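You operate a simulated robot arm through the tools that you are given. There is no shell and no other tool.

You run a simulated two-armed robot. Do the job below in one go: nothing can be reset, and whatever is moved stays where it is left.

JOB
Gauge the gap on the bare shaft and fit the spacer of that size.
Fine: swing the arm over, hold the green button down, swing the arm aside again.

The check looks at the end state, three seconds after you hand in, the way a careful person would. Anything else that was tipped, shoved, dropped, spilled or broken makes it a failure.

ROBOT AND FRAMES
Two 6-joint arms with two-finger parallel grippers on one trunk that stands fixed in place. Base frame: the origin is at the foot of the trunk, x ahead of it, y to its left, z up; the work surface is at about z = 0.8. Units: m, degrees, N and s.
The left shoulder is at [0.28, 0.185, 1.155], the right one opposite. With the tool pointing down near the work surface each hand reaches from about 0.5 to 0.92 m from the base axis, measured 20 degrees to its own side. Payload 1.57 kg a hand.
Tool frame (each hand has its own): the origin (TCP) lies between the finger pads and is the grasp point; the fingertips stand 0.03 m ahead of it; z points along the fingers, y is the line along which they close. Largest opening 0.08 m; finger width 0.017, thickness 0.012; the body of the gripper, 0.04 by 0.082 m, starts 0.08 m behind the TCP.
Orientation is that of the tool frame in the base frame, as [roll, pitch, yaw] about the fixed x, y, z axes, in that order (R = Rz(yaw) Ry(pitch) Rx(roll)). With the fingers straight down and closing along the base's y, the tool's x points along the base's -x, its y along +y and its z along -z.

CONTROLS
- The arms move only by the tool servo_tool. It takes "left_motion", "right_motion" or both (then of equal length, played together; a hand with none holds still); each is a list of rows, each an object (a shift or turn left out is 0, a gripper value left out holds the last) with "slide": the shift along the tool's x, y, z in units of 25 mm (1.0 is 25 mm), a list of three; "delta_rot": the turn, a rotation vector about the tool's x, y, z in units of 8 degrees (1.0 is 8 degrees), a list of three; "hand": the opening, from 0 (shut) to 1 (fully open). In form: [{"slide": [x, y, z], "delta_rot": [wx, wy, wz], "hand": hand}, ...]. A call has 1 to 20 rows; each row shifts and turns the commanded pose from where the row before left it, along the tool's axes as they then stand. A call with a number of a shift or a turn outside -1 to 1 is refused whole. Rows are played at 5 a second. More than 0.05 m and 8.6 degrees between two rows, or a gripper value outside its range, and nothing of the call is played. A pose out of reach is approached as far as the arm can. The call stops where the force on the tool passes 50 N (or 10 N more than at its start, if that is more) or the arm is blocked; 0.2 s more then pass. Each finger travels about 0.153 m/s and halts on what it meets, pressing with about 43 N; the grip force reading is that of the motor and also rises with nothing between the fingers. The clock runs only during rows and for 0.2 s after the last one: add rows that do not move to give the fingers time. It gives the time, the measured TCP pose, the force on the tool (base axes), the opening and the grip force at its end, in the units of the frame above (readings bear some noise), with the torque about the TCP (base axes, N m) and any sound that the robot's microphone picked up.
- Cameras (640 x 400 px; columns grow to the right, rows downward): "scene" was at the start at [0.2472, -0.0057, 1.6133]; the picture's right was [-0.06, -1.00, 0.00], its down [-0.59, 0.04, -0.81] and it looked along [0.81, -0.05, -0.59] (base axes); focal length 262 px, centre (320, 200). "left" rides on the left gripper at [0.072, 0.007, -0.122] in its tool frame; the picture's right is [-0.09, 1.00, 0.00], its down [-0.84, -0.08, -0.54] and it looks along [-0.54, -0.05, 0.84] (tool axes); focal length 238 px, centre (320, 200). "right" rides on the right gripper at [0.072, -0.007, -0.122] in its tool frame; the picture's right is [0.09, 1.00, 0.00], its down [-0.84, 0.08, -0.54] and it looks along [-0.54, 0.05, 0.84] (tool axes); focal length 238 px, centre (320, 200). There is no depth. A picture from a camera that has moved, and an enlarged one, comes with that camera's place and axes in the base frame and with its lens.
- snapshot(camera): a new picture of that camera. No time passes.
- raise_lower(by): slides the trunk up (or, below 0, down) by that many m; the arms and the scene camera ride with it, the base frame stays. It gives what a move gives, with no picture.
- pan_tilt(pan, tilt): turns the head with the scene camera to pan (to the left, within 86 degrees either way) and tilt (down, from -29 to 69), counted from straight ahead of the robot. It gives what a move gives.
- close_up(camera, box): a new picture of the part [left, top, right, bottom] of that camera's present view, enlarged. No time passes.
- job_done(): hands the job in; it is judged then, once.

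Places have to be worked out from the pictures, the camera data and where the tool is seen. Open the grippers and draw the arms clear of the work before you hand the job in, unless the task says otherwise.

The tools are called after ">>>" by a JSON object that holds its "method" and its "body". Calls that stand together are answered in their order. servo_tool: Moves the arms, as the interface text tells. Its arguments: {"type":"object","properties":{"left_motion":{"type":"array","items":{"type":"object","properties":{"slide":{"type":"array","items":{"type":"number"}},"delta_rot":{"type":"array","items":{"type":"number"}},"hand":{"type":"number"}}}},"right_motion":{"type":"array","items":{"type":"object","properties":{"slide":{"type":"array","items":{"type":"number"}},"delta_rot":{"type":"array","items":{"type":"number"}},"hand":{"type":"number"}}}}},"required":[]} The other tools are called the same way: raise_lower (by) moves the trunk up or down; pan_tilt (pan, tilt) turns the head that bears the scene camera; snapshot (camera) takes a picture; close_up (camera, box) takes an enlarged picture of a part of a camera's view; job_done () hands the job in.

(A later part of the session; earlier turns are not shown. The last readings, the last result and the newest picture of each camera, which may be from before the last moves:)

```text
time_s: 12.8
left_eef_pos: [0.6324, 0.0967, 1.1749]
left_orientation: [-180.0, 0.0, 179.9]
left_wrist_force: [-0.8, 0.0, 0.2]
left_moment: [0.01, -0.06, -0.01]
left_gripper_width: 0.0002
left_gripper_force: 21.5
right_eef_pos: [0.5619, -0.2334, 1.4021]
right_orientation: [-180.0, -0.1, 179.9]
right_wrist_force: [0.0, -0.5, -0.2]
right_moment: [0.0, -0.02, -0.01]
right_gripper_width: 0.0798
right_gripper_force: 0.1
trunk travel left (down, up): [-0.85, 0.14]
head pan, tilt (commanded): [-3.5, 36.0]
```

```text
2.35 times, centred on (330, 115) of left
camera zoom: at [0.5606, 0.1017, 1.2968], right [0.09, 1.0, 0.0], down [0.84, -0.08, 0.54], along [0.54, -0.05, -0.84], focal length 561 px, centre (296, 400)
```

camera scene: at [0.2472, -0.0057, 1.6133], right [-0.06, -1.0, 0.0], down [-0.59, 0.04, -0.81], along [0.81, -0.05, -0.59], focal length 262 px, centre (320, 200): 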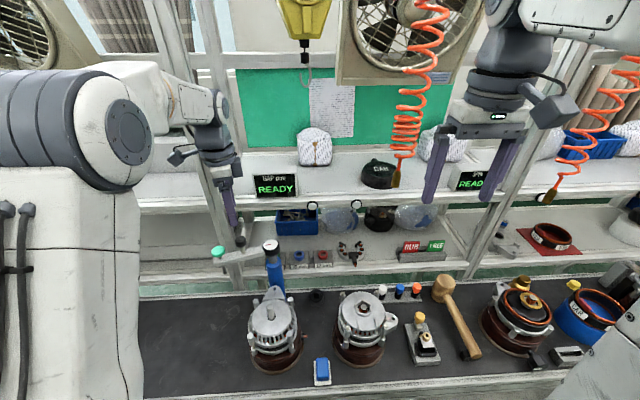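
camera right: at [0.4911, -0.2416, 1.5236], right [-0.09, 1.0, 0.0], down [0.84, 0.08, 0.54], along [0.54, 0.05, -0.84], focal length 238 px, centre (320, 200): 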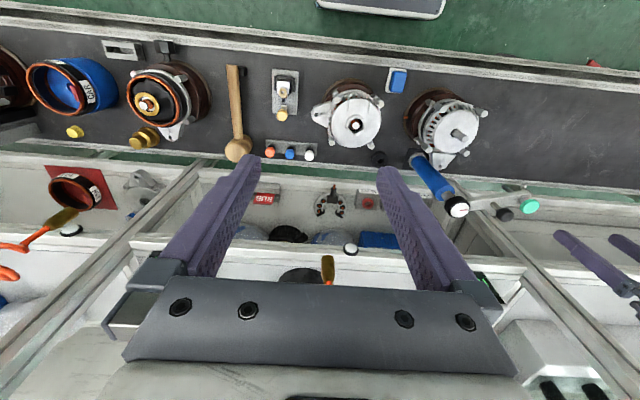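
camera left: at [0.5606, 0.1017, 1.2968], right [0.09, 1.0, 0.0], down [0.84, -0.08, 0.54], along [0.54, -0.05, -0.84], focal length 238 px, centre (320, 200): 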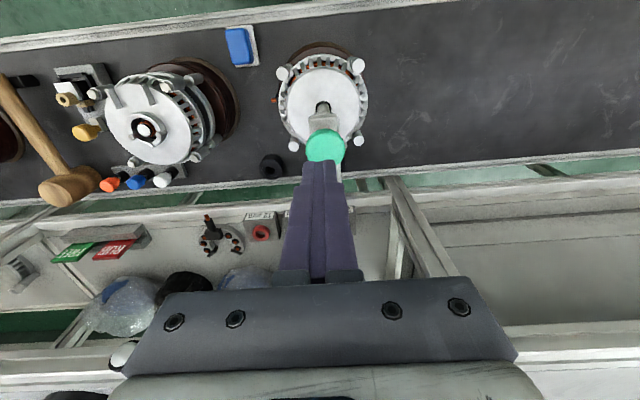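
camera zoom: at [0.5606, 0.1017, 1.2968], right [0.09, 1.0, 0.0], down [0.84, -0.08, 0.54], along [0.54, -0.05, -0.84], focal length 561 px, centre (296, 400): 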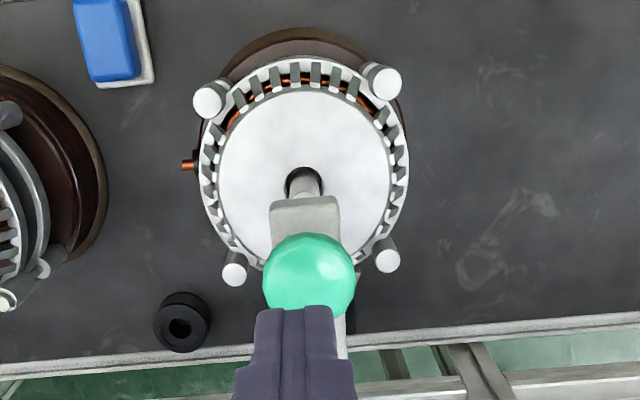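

The arm sits unchanged, so it looks seated over the shaft. I lower the closed fingers to the button in small steps and watch the force.

>>> {"method": "servo_tool", "body": {"left_motion": [{"slide": [0, 0.12, 0.6]}, {"slide": [0, 0, 0.6]}, {"slide": [0, 0, 0.12]}, {"slide": [0, 0, 0.12]}, {"slide": [0, 0, 0.12]}, {}]}}

>>> {"method": "close_up", "body": {"camera": "scene", "box": [220, 160, 320, 320]}}

>>> {"method": "close_up", "body": {"camera": "right", "box": [450, 100, 530, 180]}}

```text
time_s: 14.2
left_eef_pos: [0.6349, 0.1016, 1.1359]
left_orientation: [-180.0, -0.1, -179.9]
left_wrist_force: [0.0, 0.4, 1.3]
left_moment: [0.03, -0.03, 0.02]
left_gripper_width: 0.0001
left_gripper_force: 21.4
right_eef_pos: [0.5625, -0.2343, 1.4003]
right_orientation: [180.0, 0.1, -179.9]
right_wrist_force: [1.1, -0.7, 0.0]
right_moment: [0.01, 0.01, -0.01]
right_gripper_width: 0.08
right_gripper_force: 0.1
trunk travel left (down, up): [-0.85, 0.14]
head pan, tilt (commanded): [-3.5, 36.0]
```

```text
2.50 times, centred on (270, 240) of scene
camera zoom: at [0.2472, -0.0057, 1.6134], right [-0.06, -1.0, 0.0], down [-0.59, 0.04, -0.81], along [0.81, -0.05, -0.59], focal length 654 px, centre (445, 100)
```

zoom: 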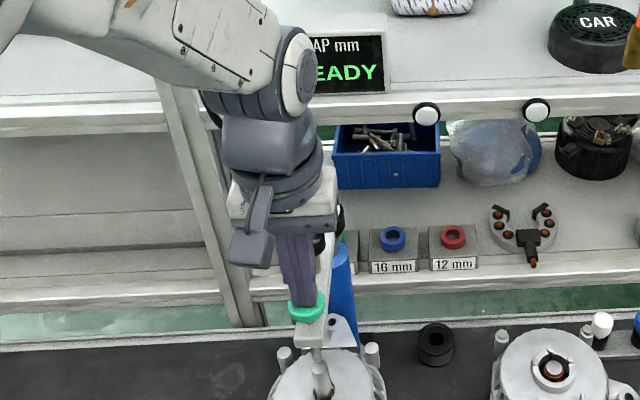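

```text
5.00 times, centred on (490, 140) of right
camera zoom: at [0.4908, -0.2415, 1.5238], right [-0.09, 1.0, 0.0], down [0.84, 0.08, 0.54], along [0.54, 0.05, -0.84], focal length 1192 px, centre (-530, 500)
```

zoom: 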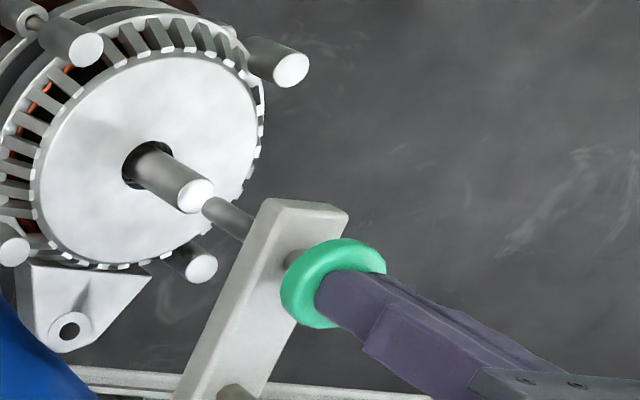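

The fingertips are just at the button top. The left arm hides part of the GAP display from the scene camera, so I tilt the right hand up and shut its fingers to use its camera as a second view of the display.

>>> {"method": "servo_tool", "body": {"right_motion": [{"delta_rot": [0, -1, 0], "hand": 0}, {"delta_rot": [0, -1, 0]}, {"delta_rot": [0, -1, 0]}, {"delta_rot": [0, -1, 0]}, {}]}}

>>> {"method": "snapshot", "body": {"camera": "right"}}

>>> {"method": "snapshot", "body": {"camera": "scene"}}

```text
time_s: 15.4
left_eef_pos: [0.6351, 0.1001, 1.1366]
left_orientation: [-180.0, -0.1, -180.0]
left_wrist_force: [0.2, 0.0, 1.6]
left_moment: [0.02, 0.0, 0.01]
left_gripper_width: 0.0
left_gripper_force: 21.2
right_eef_pos: [0.6165, -0.2488, 1.4076]
right_orientation: [180.0, 32.0, 180.0]
right_wrist_force: [1.7, 0.0, 0.1]
right_moment: [0.03, 0.02, 0.03]
right_gripper_width: 0.0
right_gripper_force: 21.4
right hand out of reach, approached as far as the arm can: row 3, 4
trunk travel left (down, up): [-0.85, 0.14]
head pan, tilt (commanded): [-3.5, 36.0]
```

```text
taken
camera right: at [0.4914, -0.2564, 1.4736], right [-0.08, 1.0, -0.05], down [0.42, 0.08, 0.9], along [0.9, 0.05, -0.43], focal length 238 px, centre (320, 200)
```

right: 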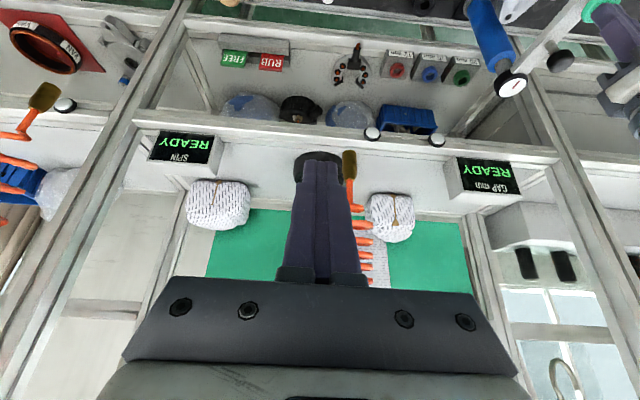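

```text
taken
camera scene: at [0.2472, -0.0057, 1.6134], right [-0.06, -1.0, 0.0], down [-0.59, 0.04, -0.81], along [0.81, -0.05, -0.59], focal length 262 px, centre (320, 200)
```

scene: 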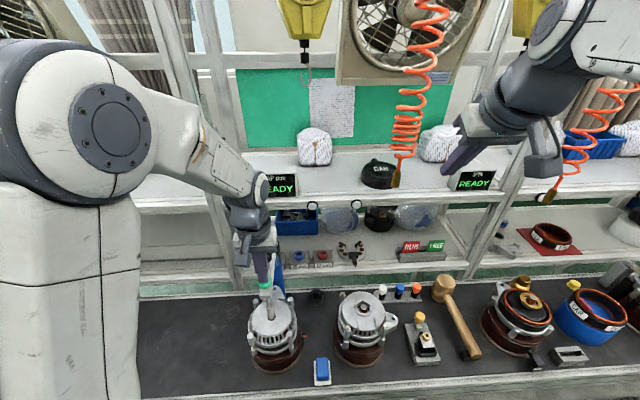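

The right camera now sees the GAP display (upside down) and all three spacers. I press the button down in small steps.

>>> {"method": "servo_tool", "body": {"left_motion": [{"slide": [0, 0, 0.1]}, {"slide": [0, 0, 0.1]}, {"slide": [0, 0, 0.1]}, {}]}}

>>> {"method": "close_up", "body": {"camera": "right", "box": [420, 0, 640, 220]}}

>>> {"method": "close_up", "body": {"camera": "scene", "box": [235, 160, 315, 320]}}

```text
time_s: 16.4
left_eef_pos: [0.6344, 0.1022, 1.1294]
left_orientation: [-179.9, 0.1, 179.9]
left_wrist_force: [0.6, -1.1, 5.7]
left_moment: [-0.07, -0.06, -0.01]
left_gripper_width: 0.0
left_gripper_force: 21.1
right_eef_pos: [0.6161, -0.249, 1.4089]
right_orientation: [-180.0, 31.9, -180.0]
right_wrist_force: [-0.7, 0.1, 0.1]
right_moment: [0.02, 0.01, 0.01]
right_gripper_width: 0.0
right_gripper_force: 20.9
trunk travel left (down, up): [-0.85, 0.14]
head pan, tilt (commanded): [-3.5, 36.0]
```

```text
1.82 times, centred on (530, 110) of right
camera zoom: at [0.4912, -0.2564, 1.4739], right [-0.08, 1.0, -0.05], down [0.42, 0.08, 0.9], along [0.9, 0.05, -0.43], focal length 433 px, centre (-62, 364)
```

zoom: 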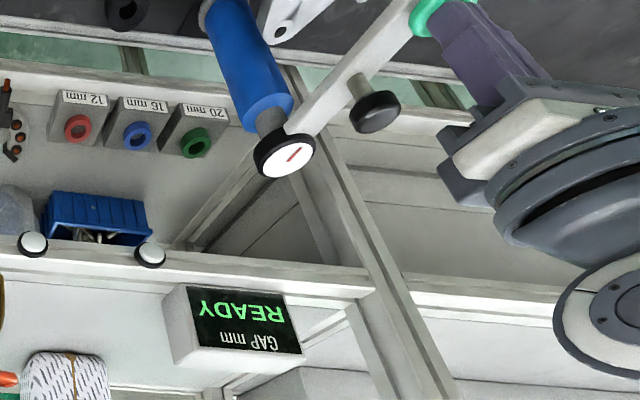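

```text
2.50 times, centred on (275, 240) of scene
camera zoom: at [0.2471, -0.0059, 1.6134], right [-0.06, -1.0, 0.0], down [-0.59, 0.04, -0.81], along [0.81, -0.05, -0.59], focal length 654 px, centre (432, 100)
```

zoom: 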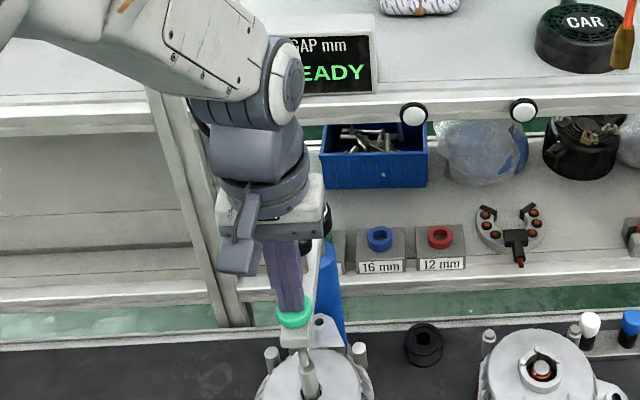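

The button gives with about 6 N after 7 mm; the display still says READY. I press further in small steps.

>>> {"method": "servo_tool", "body": {"left_motion": [{"slide": [0, 0, 0.1]}, {"slide": [0, 0, 0.1]}, {}, {}]}}

>>> {"method": "close_up", "body": {"camera": "right", "box": [420, 0, 640, 220]}}

>>> {"method": "close_up", "body": {"camera": "scene", "box": [245, 240, 305, 320]}}

```text
time_s: 17.4
left_eef_pos: [0.6344, 0.1018, 1.1239]
left_orientation: [180.0, 0.0, 180.0]
left_wrist_force: [2.9, 0.6, 13.6]
left_moment: [-0.01, -0.12, 0.02]
left_gripper_width: 0.0
left_gripper_force: 20.9
right_eef_pos: [0.6156, -0.2488, 1.4081]
right_orientation: [180.0, 31.9, 180.0]
right_wrist_force: [-0.6, -0.1, -0.6]
right_moment: [0.02, 0.0, 0.01]
right_gripper_width: 0.0
right_gripper_force: 21.3
trunk travel left (down, up): [-0.85, 0.14]
head pan, tilt (commanded): [-3.5, 36.0]
```

```text
1.82 times, centred on (530, 110) of right
camera zoom: at [0.491, -0.2563, 1.474], right [-0.08, 1.0, -0.05], down [0.42, 0.08, 0.9], along [0.9, 0.05, -0.43], focal length 433 px, centre (-62, 364)
```

zoom: 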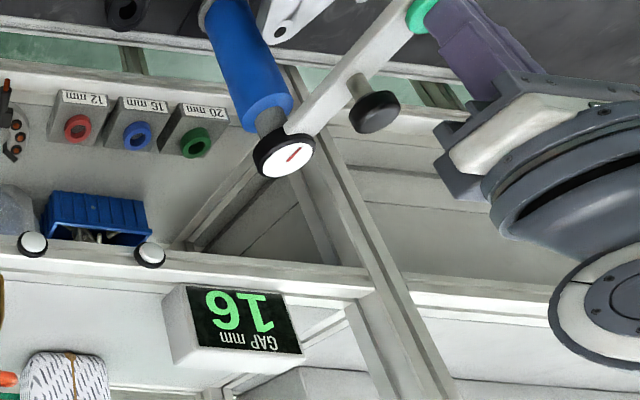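

```text
5.00 times, centred on (275, 280) of scene
camera zoom: at [0.2468, -0.0058, 1.6135], right [-0.06, -1.0, 0.0], down [-0.59, 0.04, -0.81], along [0.81, -0.05, -0.59], focal length 1308 px, centre (545, -200)
```

zoom: 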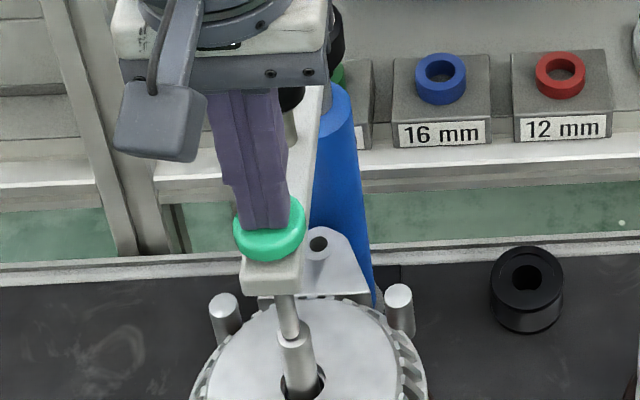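

The display now reads "16" (seen upside down). I keep holding for a second and confirm the reading enlarged.

>>> {"method": "servo_tool", "body": {"left_motion": [{}, {}, {}, {}, {}]}}

>>> {"method": "close_up", "body": {"camera": "right", "box": [460, 140, 550, 200]}}

>>> {"method": "close_up", "body": {"camera": "scene", "box": [230, 150, 330, 220]}}

```text
time_s: 18.6
left_eef_pos: [0.6341, 0.1023, 1.1242]
left_orientation: [180.0, 0.2, 180.0]
left_wrist_force: [6.6, 0.2, 18.1]
left_moment: [0.02, -0.19, 0.05]
left_gripper_width: 0.0002
left_gripper_force: 21.3
right_eef_pos: [0.6169, -0.2491, 1.4077]
right_orientation: [-180.0, 31.9, 180.0]
right_wrist_force: [1.1, -0.6, -0.6]
right_moment: [-0.02, 0.0, 0.0]
right_gripper_width: 0.0001
right_gripper_force: 20.9
trunk travel left (down, up): [-0.85, 0.14]
head pan, tilt (commanded): [-3.5, 36.0]
```

```text
6.67 times, centred on (505, 170) of right
camera zoom: at [0.4911, -0.2563, 1.474], right [-0.08, 1.0, -0.05], down [0.42, 0.08, 0.9], along [0.9, 0.05, -0.43], focal length 1589 px, centre (-913, 400)
```

zoom: 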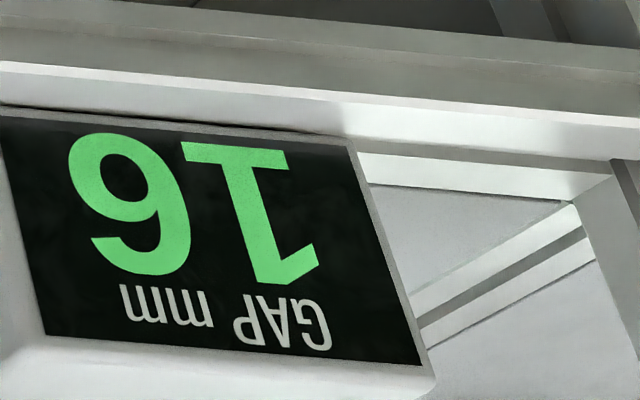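

```text
5.71 times, centred on (280, 185) of scene
camera zoom: at [0.2469, -0.0058, 1.6135], right [-0.06, -1.0, 0.0], down [-0.59, 0.04, -0.81], along [0.81, -0.05, -0.59], focal length 1495 px, centre (549, 286)
```

zoom: 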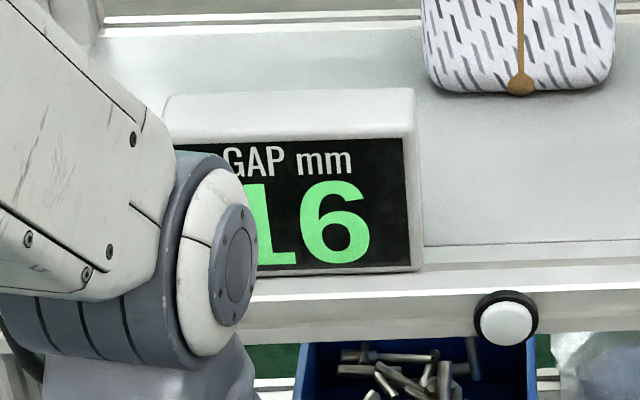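

Reading is 16 mm, so the blue spacer is the one. I release the button, lift, go back over the knob with open fingers and lower around it.

>>> {"method": "servo_tool", "body": {"left_motion": [{"slide": [0, 0, -0.7]}, {"slide": [0, 0, -0.7]}, {"slide": [0, 0, -0.7], "hand": 0.8}, {"slide": [-0.8, 0, 0]}, {"slide": [-0.8, 0, 0]}, {"slide": [-0.8, 0, 0]}, {}]}}

>>> {"method": "snapshot", "body": {"camera": "left"}}

>>> {"method": "close_up", "body": {"camera": "scene", "box": [220, 160, 320, 320]}}

```text
time_s: 20.2
left_eef_pos: [0.6938, 0.1007, 1.1765]
left_orientation: [-180.0, 0.0, -180.0]
left_wrist_force: [0.0, 1.2, 0.3]
left_moment: [0.02, -0.06, -0.06]
left_gripper_width: 0.064
left_gripper_force: 0.0
right_eef_pos: [0.6167, -0.2485, 1.4065]
right_orientation: [180.0, 32.0, -179.9]
right_wrist_force: [0.3, 0.0, 0.3]
right_moment: [-0.01, 0.01, 0.0]
right_gripper_width: 0.0
right_gripper_force: 21.2
trunk travel left (down, up): [-0.85, 0.14]
head pan, tilt (commanded): [-3.5, 36.0]
```

```text
taken
camera left: at [0.6216, 0.1071, 1.2978], right [0.09, 1.0, 0.0], down [0.84, -0.08, 0.54], along [0.54, -0.05, -0.84], focal length 238 px, centre (320, 200)
```

left: 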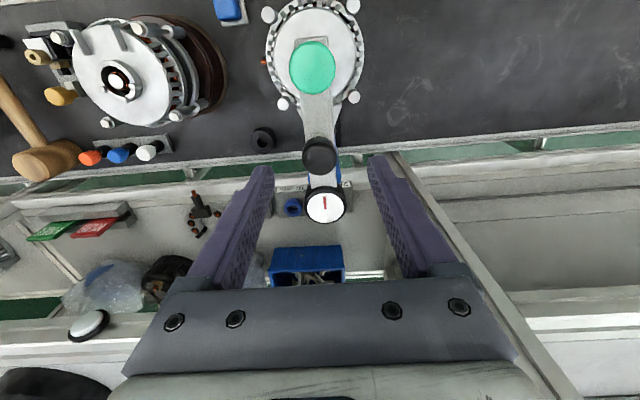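

```text
2.50 times, centred on (270, 240) of scene
camera zoom: at [0.2473, -0.0057, 1.6133], right [-0.06, -1.0, 0.0], down [-0.59, 0.04, -0.81], along [0.81, -0.05, -0.59], focal length 654 px, centre (445, 100)
```

zoom: 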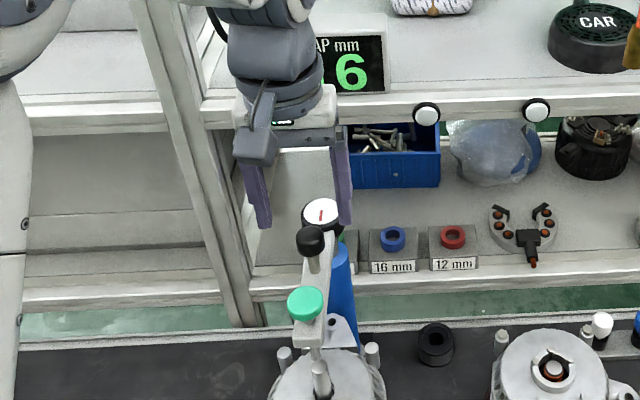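

The display keeps 16 after release and the knob sits between the fingers. I lower around the knob and swing the arm back aside along the same arc.

>>> {"method": "servo_tool", "body": {"left_motion": [{"slide": [0, 0, 0.95]}, {"slide": [0, 0, 0.95]}, {"slide": [0, 0, 0.95]}, {"hand": 0.45}, {"hand": 0.45}, {"slide": [-0.027, 0.4, 0], "delta_rot": [0, 0, 0.95]}, {"slide": [-0.027, 0.4, 0], "delta_rot": [0, 0, 0.95]}, {"slide": [-0.027, 0.4, 0], "delta_rot": [0, 0, 0.95]}, {"slide": [-0.027, 0.4, 0], "delta_rot": [0, 0, 0.95]}, {"slide": [-0.027, 0.4, 0], "delta_rot": [0, 0, 0.95]}, {}]}}

>>> {"method": "close_up", "body": {"camera": "scene", "box": [180, 160, 340, 330]}}

>>> {"method": "snapshot", "body": {"camera": "left"}}

```text
time_s: 22.6
left_eef_pos: [0.7134, 0.1472, 1.1042]
left_orientation: [179.9, 0.0, 141.9]
left_wrist_force: [-0.3, -0.4, 0.1]
left_moment: [0.0, 0.04, -0.02]
left_gripper_width: 0.0367
left_gripper_force: 0.6
right_eef_pos: [0.616, -0.2493, 1.4086]
right_orientation: [179.9, 32.0, 179.9]
right_wrist_force: [-0.3, 0.8, 0.0]
right_moment: [0.02, -0.04, 0.02]
right_gripper_width: 0.0002
right_gripper_force: 21.2
trunk travel left (down, up): [-0.85, 0.14]
head pan, tilt (commanded): [-3.5, 36.0]
```

```text
2.35 times, centred on (260, 245) of scene
camera zoom: at [0.2472, -0.0057, 1.6133], right [-0.06, -1.0, 0.0], down [-0.59, 0.04, -0.81], along [0.81, -0.05, -0.59], focal length 616 px, centre (461, 94)
```

zoom: 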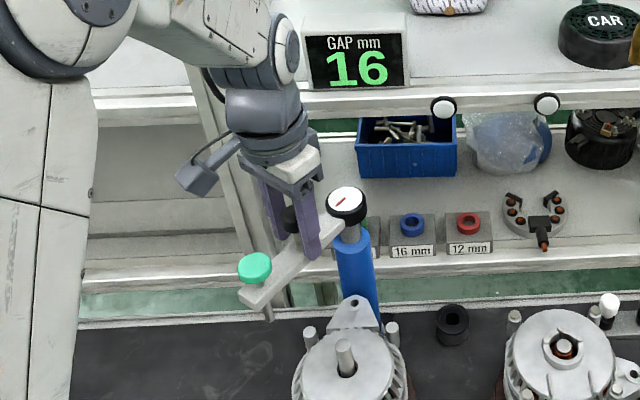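

```text
taken
camera left: at [0.6586, 0.1962, 1.2251], right [0.69, 0.73, 0.0], down [0.61, -0.58, 0.54], along [0.39, -0.37, -0.84], focal length 238 px, centre (320, 200)
```

left: 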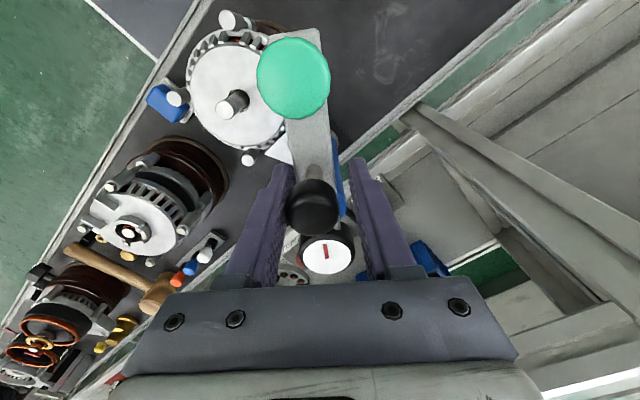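

The arm follows back. I continue the arc back to its original aside position, with a few degrees extra for finger slack.

>>> {"method": "servo_tool", "body": {"left_motion": [{"slide": [-0.027, 0.4, 0], "delta_rot": [0, 0, 0.95]}, {"slide": [-0.027, 0.4, 0], "delta_rot": [0, 0, 0.95]}, {"slide": [-0.027, 0.4, 0], "delta_rot": [0, 0, 0.95]}, {"slide": [-0.027, 0.4, 0], "delta_rot": [0, 0, 0.95]}, {"slide": [-0.02, 0.3, 0], "delta_rot": [0, 0, 0.7]}, {"slide": [-0.01, 0.15, 0], "delta_rot": [0, 0, 0.3]}, {}]}}

>>> {"method": "close_up", "body": {"camera": "scene", "box": [180, 160, 340, 330]}}

>>> {"method": "snapshot", "body": {"camera": "left"}}

```text
time_s: 24.2
left_eef_pos: [0.7534, 0.1749, 1.106]
left_orientation: [-180.0, 0.0, 103.5]
left_wrist_force: [-0.3, -1.0, 1.1]
left_moment: [-0.03, -0.02, -0.03]
left_gripper_width: 0.0359
left_gripper_force: 0.1
right_eef_pos: [0.6166, -0.2484, 1.4069]
right_orientation: [-180.0, 31.9, 180.0]
right_wrist_force: [0.1, 0.2, 0.3]
right_moment: [-0.01, 0.01, 0.01]
right_gripper_width: 0.0001
right_gripper_force: 21.4
trunk travel left (down, up): [-0.85, 0.14]
head pan, tilt (commanded): [-3.5, 36.0]
```

```text
2.35 times, centred on (260, 245) of scene
camera zoom: at [0.2472, -0.0057, 1.6133], right [-0.06, -1.0, 0.0], down [-0.59, 0.04, -0.81], along [0.81, -0.05, -0.59], focal length 616 px, centre (461, 94)
```

zoom: 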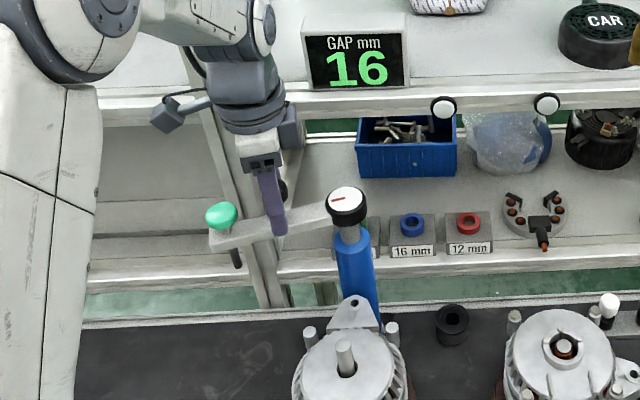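

```text
taken
camera left: at [0.7431, 0.2459, 1.2271], right [0.99, 0.14, 0.0], down [0.12, -0.83, 0.54], along [0.08, -0.54, -0.84], focal length 238 px, centre (320, 200)
```

left: 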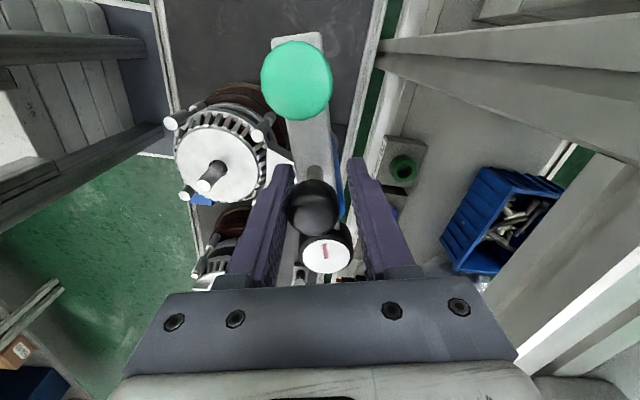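

The gauge arm is back at its start position. I open and lift the left hand clear, then study the blue spacer's nest.

>>> {"method": "servo_tool", "body": {"left_motion": [{"slide": [0, -0.1, 0], "hand": 0.8}, {"hand": 0.8}, {"slide": [0, 0, -0.95]}, {"slide": [0, 0, -0.95]}, {"slide": [0, 0, -0.95]}, {"slide": [0, 0, -0.95]}, {"slide": [0, 0, -0.95]}, {}]}}

>>> {"method": "close_up", "body": {"camera": "right", "box": [380, 40, 490, 110]}}

>>> {"method": "close_up", "body": {"camera": "scene", "box": [275, 235, 335, 275]}}

>>> {"method": "close_up", "body": {"camera": "scene", "box": [200, 180, 300, 290]}}

```text
time_s: 26.0
left_eef_pos: [0.7519, 0.1746, 1.2227]
left_orientation: [-180.0, 0.0, 103.6]
left_wrist_force: [0.3, 0.2, -0.6]
left_moment: [-0.01, 0.04, -0.02]
left_gripper_width: 0.0638
left_gripper_force: 0.1
right_eef_pos: [0.6172, -0.249, 1.4078]
right_orientation: [179.9, 31.9, 180.0]
right_wrist_force: [0.3, 0.7, 0.2]
right_moment: [0.02, 0.0, 0.0]
right_gripper_width: 0.0
right_gripper_force: 21.4
trunk travel left (down, up): [-0.85, 0.14]
head pan, tilt (commanded): [-3.5, 36.0]
```

```text
5.71 times, centred on (435, 75) of right
camera zoom: at [0.4913, -0.2562, 1.4738], right [-0.08, 1.0, -0.05], down [0.42, 0.08, 0.9], along [0.9, 0.05, -0.43], focal length 1362 px, centre (-337, 914)
```

zoom: 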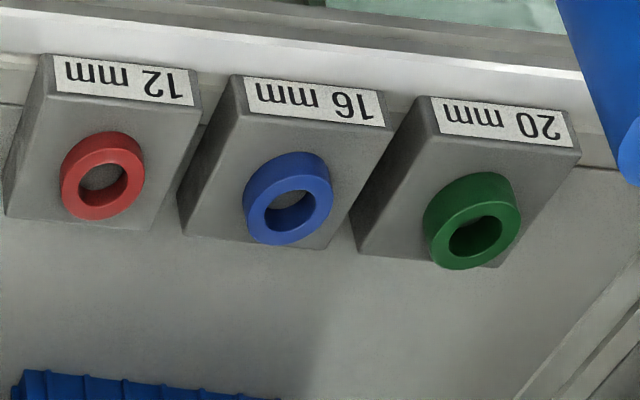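

```text
10.00 times, centred on (305, 255) of scene
camera zoom: at [0.2471, -0.0057, 1.6134], right [-0.06, -1.0, 0.0], down [-0.59, 0.04, -0.81], along [0.81, -0.05, -0.59], focal length 2617 px, centre (470, -350)
```

zoom: 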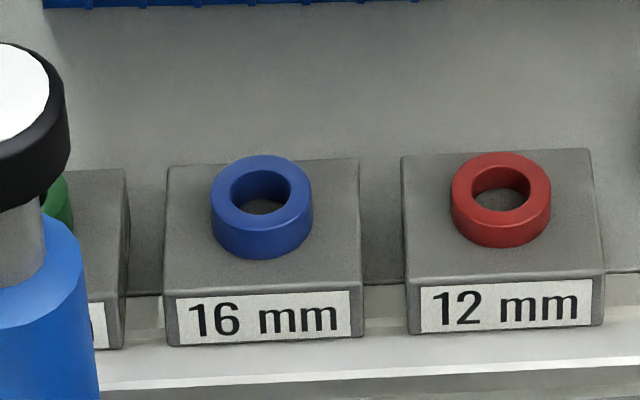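

```text
3.64 times, centred on (250, 235) of scene
camera zoom: at [0.2471, -0.0057, 1.6134], right [-0.06, -1.0, 0.0], down [-0.59, 0.04, -0.81], along [0.81, -0.05, -0.59], focal length 952 px, centre (574, 73)
```

zoom: 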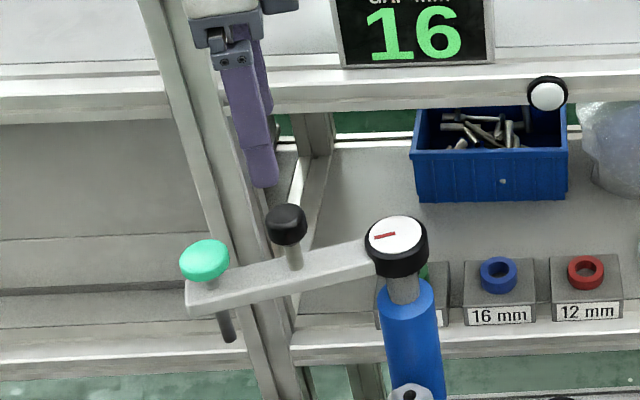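

The blue 16 mm spacer's top centre works out to about (0.8845, 0.029, 0.918), OD ≈ 36 mm, standing on its block at z ≈ 0.901. I first retract the left hand to its side, clear of the work.

>>> {"method": "servo_tool", "body": {"left_motion": [{"slide": [0, 0, -0.9]}, {"slide": [0.66, -0.87, -0.3]}, {"slide": [0.66, -0.87, -0.3]}, {"slide": [0.66, -0.87, -0.3]}, {"slide": [0.66, -0.87, -0.3]}, {"slide": [0.66, -0.87, -0.3]}, {"slide": [0.66, -0.87, -0.3]}, {"slide": [0.66, -0.87, -0.3]}, {"slide": [0.66, -0.87, -0.3]}, {"slide": [0.66, -0.87, -0.3]}, {}]}}

>>> {"method": "snapshot", "body": {"camera": "scene"}}

>>> {"method": "snapshot", "body": {"camera": "left"}}

```text
time_s: 28.4
left_eef_pos: [0.5228, 0.2756, 1.3131]
left_orientation: [-180.0, 0.0, 103.6]
left_wrist_force: [-1.0, -1.5, 0.5]
left_moment: [0.0, -0.01, 0.02]
left_gripper_width: 0.0639
left_gripper_force: 0.0
right_eef_pos: [0.6167, -0.2487, 1.4091]
right_orientation: [-179.9, 31.9, 180.0]
right_wrist_force: [-0.5, -0.5, 0.6]
right_moment: [0.02, -0.02, -0.01]
right_gripper_width: 0.0
right_gripper_force: 21.0
trunk travel left (down, up): [-0.85, 0.14]
head pan, tilt (commanded): [-3.5, 36.0]
```

```text
taken
camera scene: at [0.2469, -0.0057, 1.6134], right [-0.06, -1.0, 0.0], down [-0.59, 0.04, -0.81], along [0.81, -0.05, -0.59], focal length 262 px, centre (320, 200)
```

scene: 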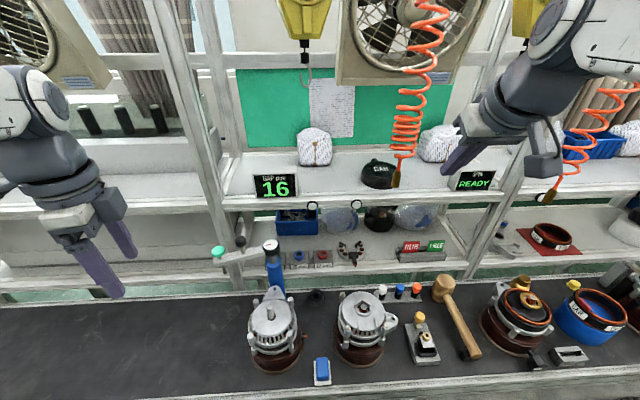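

```text
taken
camera left: at [0.5121, 0.3459, 1.4343], right [0.99, 0.14, 0.0], down [0.12, -0.83, 0.54], along [0.08, -0.54, -0.84], focal length 238 px, centre (320, 200)
```

left: 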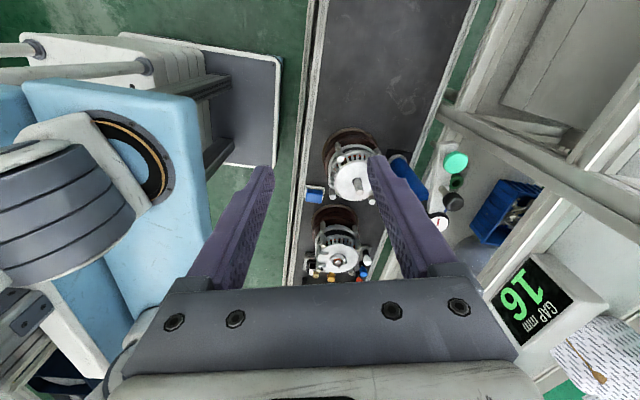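

Left hand is out of the way and its camera has a good side view of the shaft. I now lower the right hand and bring it left, staying under/in front of the hanging hose handle at about (0.74, -0.208, 1.285).

>>> {"method": "servo_tool", "body": {"right_motion": [{"slide": [0.53, 0, 0.848], "hand": 0.75}, {"slide": [0.53, 0, 0.848]}, {"slide": [0.53, 0, 0.848]}, {"slide": [0.53, 0, 0.848]}, {"slide": [0.53, 0, 0.848]}, {"slide": [0.53, 0, 0.848]}, {"slide": [0.53, 0, 0.848]}, {"slide": [0.53, 0, 0.848]}, {"slide": [0, 1, 0]}, {"slide": [0, 1, 0]}, {"slide": [0, 1, 0]}, {"slide": [0, 1, 0]}, {"slide": [0, 1, 0]}, {"slide": [0, 1, 0]}, {}]}}

>>> {"method": "snapshot", "body": {"camera": "scene"}}

>>> {"method": "snapshot", "body": {"camera": "right"}}

```text
time_s: 31.6
left_eef_pos: [0.5248, 0.2738, 1.3132]
left_orientation: [-180.0, 0.0, 103.6]
left_wrist_force: [0.1, -0.2, 0.5]
left_moment: [0.01, 0.04, 0.0]
left_gripper_width: 0.0637
left_gripper_force: 0.1
right_eef_pos: [0.6203, -0.0977, 1.2094]
right_orientation: [-179.9, 32.0, -179.9]
right_wrist_force: [-0.1, -0.2, -0.6]
right_moment: [0.0, 0.01, -0.01]
right_gripper_width: 0.0601
right_gripper_force: 0.1
trunk travel left (down, up): [-0.85, 0.14]
head pan, tilt (commanded): [-3.5, 36.0]
```

```text
taken
camera scene: at [0.2473, -0.0056, 1.6133], right [-0.06, -1.0, 0.0], down [-0.59, 0.04, -0.81], along [0.81, -0.05, -0.59], focal length 262 px, centre (320, 200)
```

scene: 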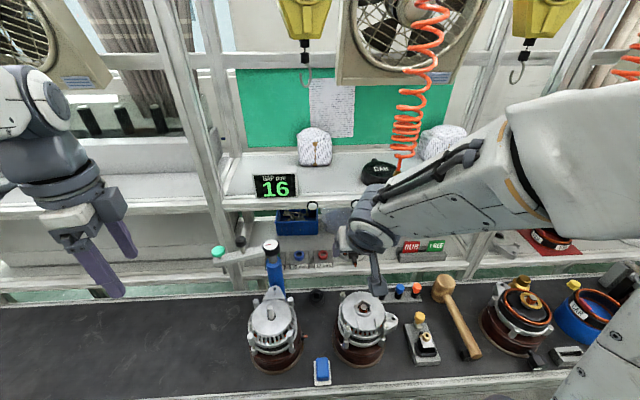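

```text
taken
camera right: at [0.4953, -0.1057, 1.2748], right [-0.08, 1.0, -0.05], down [0.42, 0.08, 0.9], along [0.9, 0.05, -0.43], focal length 238 px, centre (320, 200)
```

right: 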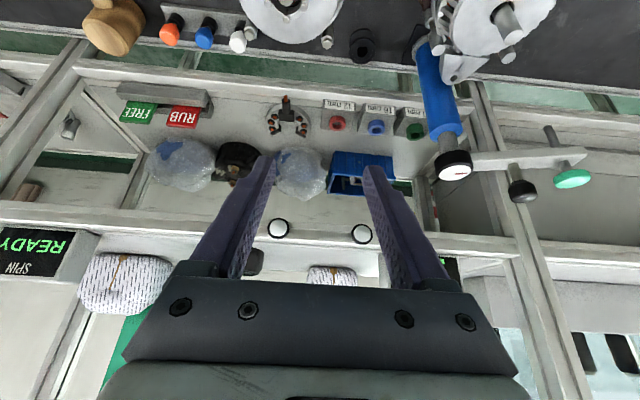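

Forearm is clear of the hose. I yaw the right hand 20° left and tilt it to 45° forward so it can reach under the upper shelf alongside the gauge post.

>>> {"method": "servo_tool", "body": {"right_motion": [{"delta_rot": [-0.442, 0, -0.707]}, {"delta_rot": [-0.442, 0, -0.707]}, {"delta_rot": [-0.442, 0, -0.707]}, {"delta_rot": [0, -0.81, 0]}, {"delta_rot": [0, -0.81, 0]}, {}]}}

>>> {"method": "snapshot", "body": {"camera": "scene"}}

>>> {"method": "snapshot", "body": {"camera": "right"}}

>>> {"method": "snapshot", "body": {"camera": "left"}}

```text
time_s: 33.0
left_eef_pos: [0.5224, 0.2743, 1.3124]
left_orientation: [179.9, 0.0, 103.6]
left_wrist_force: [-0.8, -1.0, -0.1]
left_moment: [-0.01, 0.03, -0.01]
left_gripper_width: 0.0639
left_gripper_force: 0.0
right_eef_pos: [0.624, -0.0915, 1.2117]
right_orientation: [178.4, 39.4, -160.0]
right_wrist_force: [0.1, -0.9, 0.2]
right_moment: [0.02, 0.01, -0.01]
right_gripper_width: 0.0598
right_gripper_force: 0.0
right hand out of reach, approached as far as the arm can: row 5
trunk travel left (down, up): [-0.85, 0.14]
head pan, tilt (commanded): [-3.5, 36.0]
```

```text
taken
camera scene: at [0.2472, -0.0057, 1.6133], right [-0.06, -1.0, 0.0], down [-0.59, 0.04, -0.81], along [0.81, -0.05, -0.59], focal length 262 px, centre (320, 200)
```

scene: 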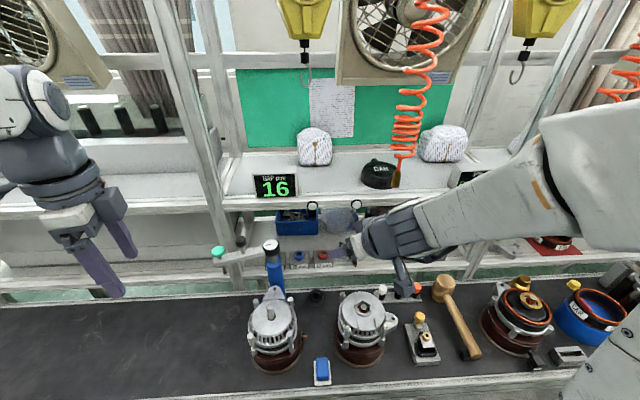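

```text
taken
camera right: at [0.5029, -0.1472, 1.2603], right [-0.42, 0.91, -0.04], down [0.26, 0.16, 0.95], along [0.87, 0.39, -0.31], focal length 238 px, centre (320, 200)
```

right: 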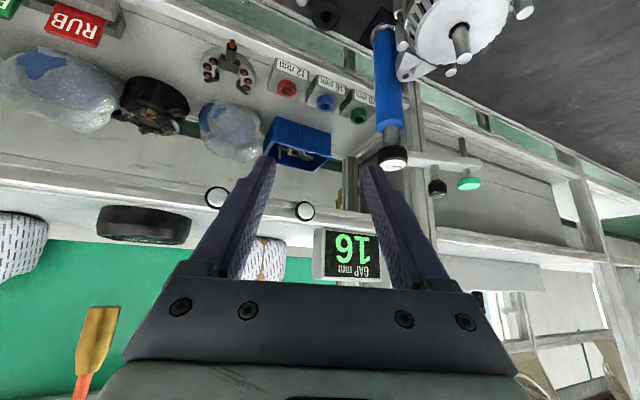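

```text
taken
camera left: at [0.5127, 0.3458, 1.4341], right [0.99, 0.14, 0.0], down [0.12, -0.83, 0.54], along [0.08, -0.54, -0.84], focal length 238 px, centre (320, 200)
```

left: 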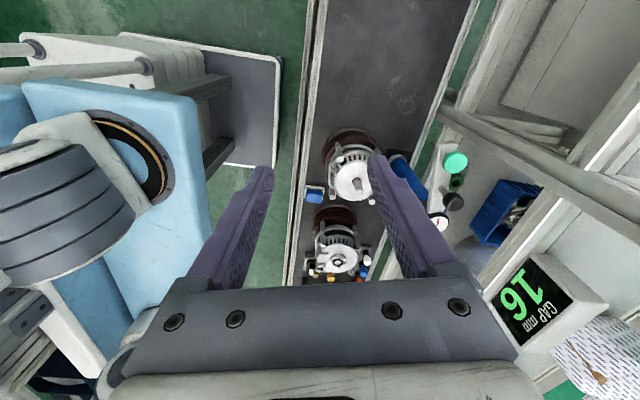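

The last bit of tilt was at the arm's limit here, close to the body. I move part way along the approach line (forward-down), where it should be reachable, and check the pose.

>>> {"method": "servo_tool", "body": {"right_motion": [{"slide": [0, 0.095, 0.97]}, {"slide": [0, 0.095, 0.97]}, {"slide": [0, 0.095, 0.97]}, {"slide": [0, 0.095, 0.97]}, {}]}}

>>> {"method": "snapshot", "body": {"camera": "scene"}}

>>> {"method": "snapshot", "body": {"camera": "right"}}

```text
time_s: 34.2
left_eef_pos: [0.5231, 0.2751, 1.3118]
left_orientation: [180.0, 0.0, 103.5]
left_wrist_force: [0.0, 0.2, 0.5]
left_moment: [0.03, 0.0, 0.02]
left_gripper_width: 0.0641
left_gripper_force: 0.3
right_eef_pos: [0.6784, -0.0589, 1.1371]
right_orientation: [178.5, 39.3, -160.0]
right_wrist_force: [-0.2, 0.5, -0.3]
right_moment: [0.01, 0.01, 0.03]
right_gripper_width: 0.0597
right_gripper_force: 0.0
trunk travel left (down, up): [-0.85, 0.14]
head pan, tilt (commanded): [-3.5, 36.0]
```

```text
taken
camera scene: at [0.2475, -0.0056, 1.6133], right [-0.06, -1.0, 0.0], down [-0.59, 0.04, -0.81], along [0.81, -0.05, -0.59], focal length 262 px, centre (320, 200)
```

scene: 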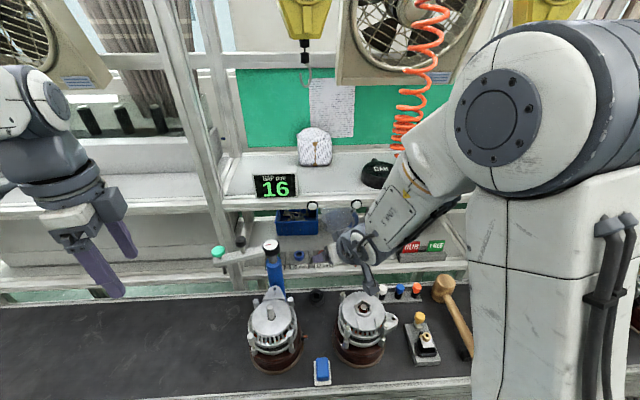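

```text
taken
camera right: at [0.5577, -0.1149, 1.1862], right [-0.42, 0.9, -0.04], down [0.26, 0.16, 0.95], along [0.87, 0.39, -0.31], focal length 238 px, centre (320, 200)
```

right: 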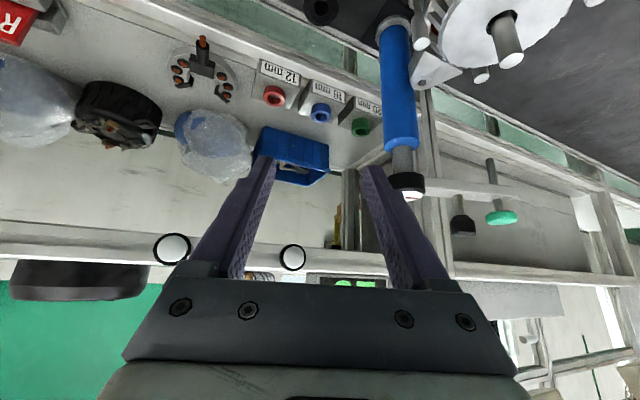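

The pose settled at 39° tilt, which still clears the shelf, so I keep that. I level the finger axis (about 1.8° about the tool axis) and advance most of the way toward a pre-grasp point 80 mm short of the spacer.

>>> {"method": "servo_tool", "body": {"right_motion": [{"delta_rot": [0, 0, -0.229]}, {"slide": [-0.148, 0.012, 0.94]}, {"slide": [-0.148, 0.012, 0.94]}, {"slide": [-0.148, 0.012, 0.94]}, {"slide": [-0.148, 0.012, 0.94]}, {"slide": [-0.148, 0.012, 0.94]}, {}]}}

>>> {"method": "snapshot", "body": {"camera": "scene"}}

>>> {"method": "snapshot", "body": {"camera": "right"}}

>>> {"method": "snapshot", "body": {"camera": "left"}}

```text
time_s: 35.8
left_eef_pos: [0.5242, 0.2751, 1.3132]
left_orientation: [180.0, 0.0, 103.6]
left_wrist_force: [-0.2, -1.0, -0.7]
left_moment: [-0.03, 0.0, -0.03]
left_gripper_width: 0.0637
left_gripper_force: 0.2
right_eef_pos: [0.7613, -0.041, 1.0568]
right_orientation: [179.7, 39.2, -157.7]
right_wrist_force: [0.4, 0.3, 0.7]
right_moment: [-0.01, 0.01, 0.0]
right_gripper_width: 0.06
right_gripper_force: 0.0
right hand out of reach, approached as far as the arm can: row 4, 5
trunk travel left (down, up): [-0.85, 0.14]
head pan, tilt (commanded): [-3.5, 36.0]
```

```text
taken
camera scene: at [0.2474, -0.0056, 1.6133], right [-0.06, -1.0, 0.0], down [-0.59, 0.04, -0.81], along [0.81, -0.05, -0.59], focal length 262 px, centre (320, 200)
```

scene: 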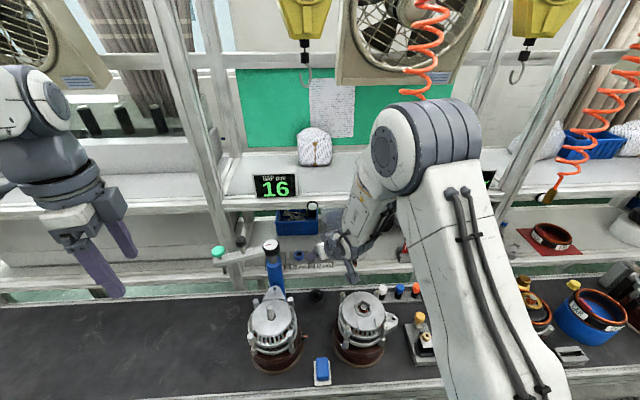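

```text
taken
camera right: at [0.641, -0.0992, 1.1061], right [-0.45, 0.89, -0.05], down [0.25, 0.18, 0.95], along [0.86, 0.41, -0.31], focal length 238 px, centre (320, 200)
```

right: 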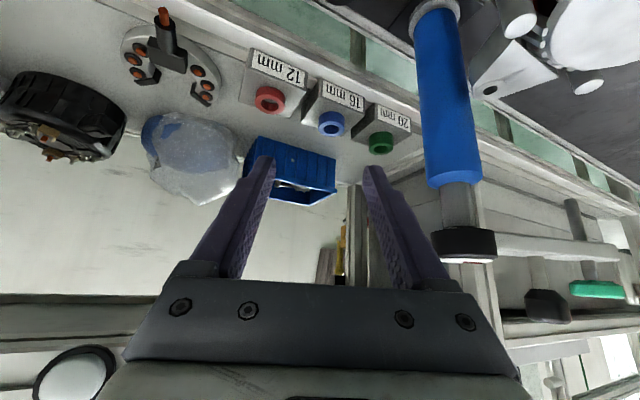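

```text
taken
camera left: at [0.5129, 0.3458, 1.434], right [0.99, 0.14, 0.0], down [0.12, -0.83, 0.54], along [0.08, -0.54, -0.84], focal length 238 px, centre (320, 200)
```

left: 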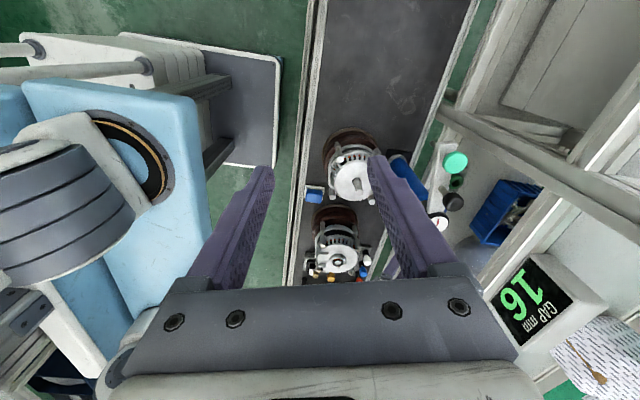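

The right elbow has come up close to the hanging coiled hose. I look closely before moving any further.

>>> {"method": "close_up", "body": {"camera": "scene", "box": [340, 0, 520, 220]}}

>>> {"method": "close_up", "body": {"camera": "scene", "box": [280, 180, 420, 300]}}

```text
1.82 times, centred on (430, 110) of scene
camera zoom: at [0.2474, -0.0056, 1.6133], right [-0.06, -1.0, 0.0], down [-0.59, 0.04, -0.81], along [0.81, -0.05, -0.59], focal length 476 px, centre (120, 364)
```

zoom: 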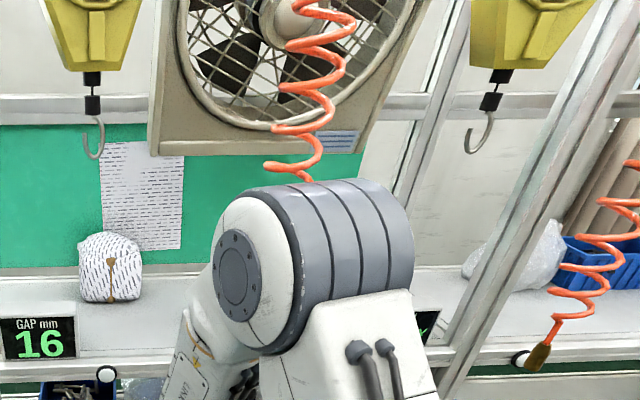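

```text
3.33 times, centred on (350, 240) of scene
camera zoom: at [0.2474, -0.0056, 1.6133], right [-0.06, -1.0, 0.0], down [-0.59, 0.04, -0.81], along [0.81, -0.05, -0.59], focal length 872 px, centre (220, 67)
```

zoom: 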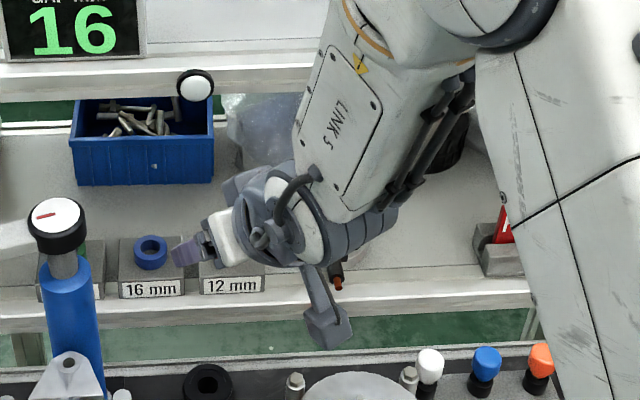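

The right hand can't follow this line because the arm is folded too high, with its elbow near the hose. A lower trunk should fix both, so I back the right hand out along its path and up first, before lowering.

>>> {"method": "servo_tool", "body": {"right_motion": [{"slide": [-0.085, 0, -0.93]}, {"slide": [-0.085, 0, -0.93]}, {"slide": [-0.085, 0, -0.93]}, {"slide": [-0.085, 0, -0.93]}, {"slide": [-0.085, 0, -0.93]}, {"slide": [-0.085, 0, -0.93]}, {"slide": [-0.085, 0, -0.93]}, {"slide": [-0.085, 0, -0.93]}, {"slide": [-0.085, 0, -0.93]}, {"slide": [-0.085, 0, -0.93]}, {}]}}

>>> {"method": "snapshot", "body": {"camera": "scene"}}

>>> {"method": "snapshot", "body": {"camera": "right"}}

```text
time_s: 38.2
left_eef_pos: [0.5241, 0.2745, 1.314]
left_orientation: [180.0, 0.0, 103.6]
left_wrist_force: [-0.2, 0.1, -0.3]
left_moment: [-0.01, -0.03, -0.03]
left_gripper_width: 0.0641
left_gripper_force: 0.0
right_eef_pos: [0.6405, -0.0928, 1.2495]
right_orientation: [179.8, 39.5, -157.7]
right_wrist_force: [-1.0, -0.7, 0.2]
right_moment: [0.02, 0.01, 0.0]
right_gripper_width: 0.06
right_gripper_force: 0.1
trunk travel left (down, up): [-0.85, 0.14]
head pan, tilt (commanded): [-3.5, 36.0]
```

```text
taken
camera scene: at [0.2469, -0.0057, 1.6134], right [-0.06, -1.0, 0.0], down [-0.59, 0.04, -0.81], along [0.81, -0.05, -0.59], focal length 262 px, centre (320, 200)
```

scene: 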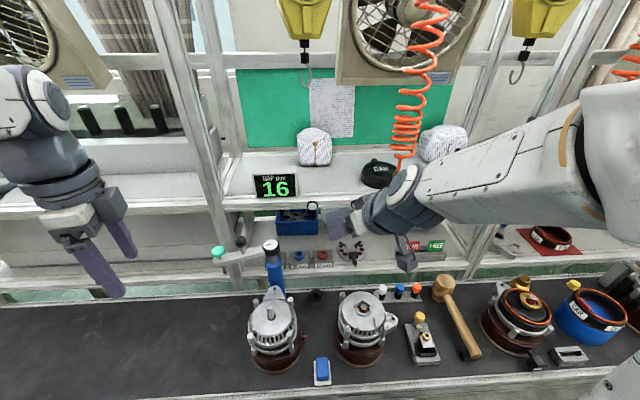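

```text
taken
camera right: at [0.5195, -0.1496, 1.2985], right [-0.45, 0.89, -0.06], down [0.25, 0.19, 0.95], along [0.86, 0.41, -0.31], focal length 238 px, centre (320, 200)
```

right: 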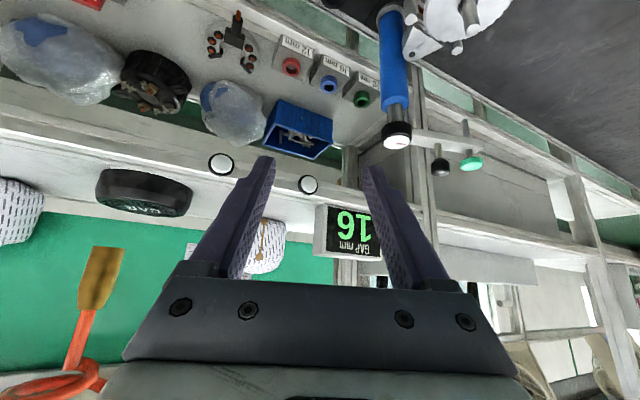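

The arm is back clear and the hose hangs undisturbed. I lower the trunk 0.1 m (both hands are well above everything below them) and check.

>>> {"method": "raise_lower", "body": {"by": -0.1}}

>>> {"method": "snapshot", "body": {"camera": "scene"}}

>>> {"method": "snapshot", "body": {"camera": "left"}}

```text
time_s: 39.5
left_eef_pos: [0.5241, 0.2751, 1.2129]
left_orientation: [179.9, 0.0, 103.6]
left_wrist_force: [0.4, 1.0, -0.3]
left_moment: [-0.02, 0.02, 0.0]
left_gripper_width: 0.0639
left_gripper_force: 0.1
right_eef_pos: [0.6396, -0.0922, 1.1496]
right_orientation: [179.9, 39.4, -157.6]
right_wrist_force: [0.0, 0.2, -0.4]
right_moment: [0.0, -0.01, -0.01]
right_gripper_width: 0.0599
right_gripper_force: 0.0
trunk travel left (down, up): [-0.75, 0.24]
head pan, tilt (commanded): [-3.5, 36.0]
```

```text
taken
camera scene: at [0.2471, -0.0057, 1.5134], right [-0.06, -1.0, 0.0], down [-0.59, 0.04, -0.81], along [0.81, -0.05, -0.59], focal length 262 px, centre (320, 200)
```

scene: 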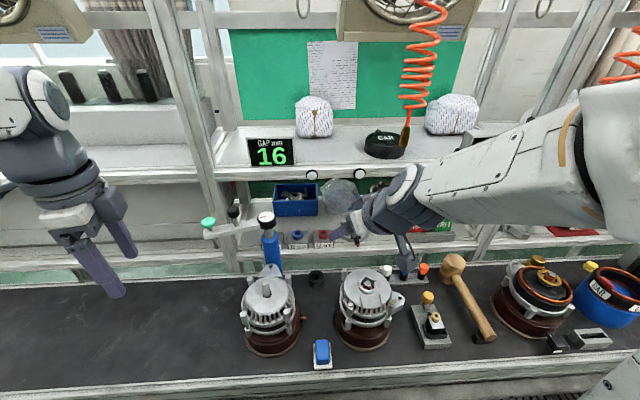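

```text
taken
camera left: at [0.5126, 0.3458, 1.3342], right [0.99, 0.14, 0.0], down [0.12, -0.83, 0.54], along [0.08, -0.54, -0.84], focal length 238 px, centre (320, 200)
```

left: 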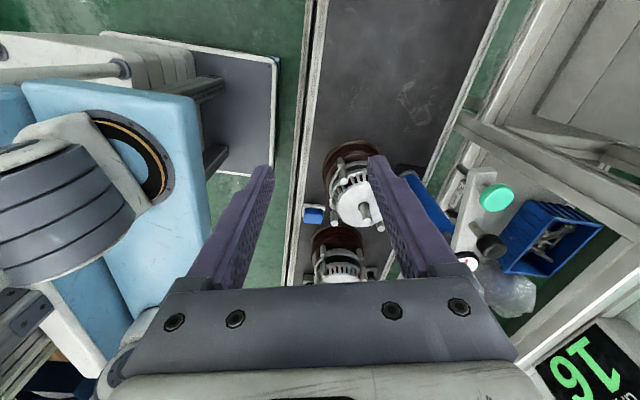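

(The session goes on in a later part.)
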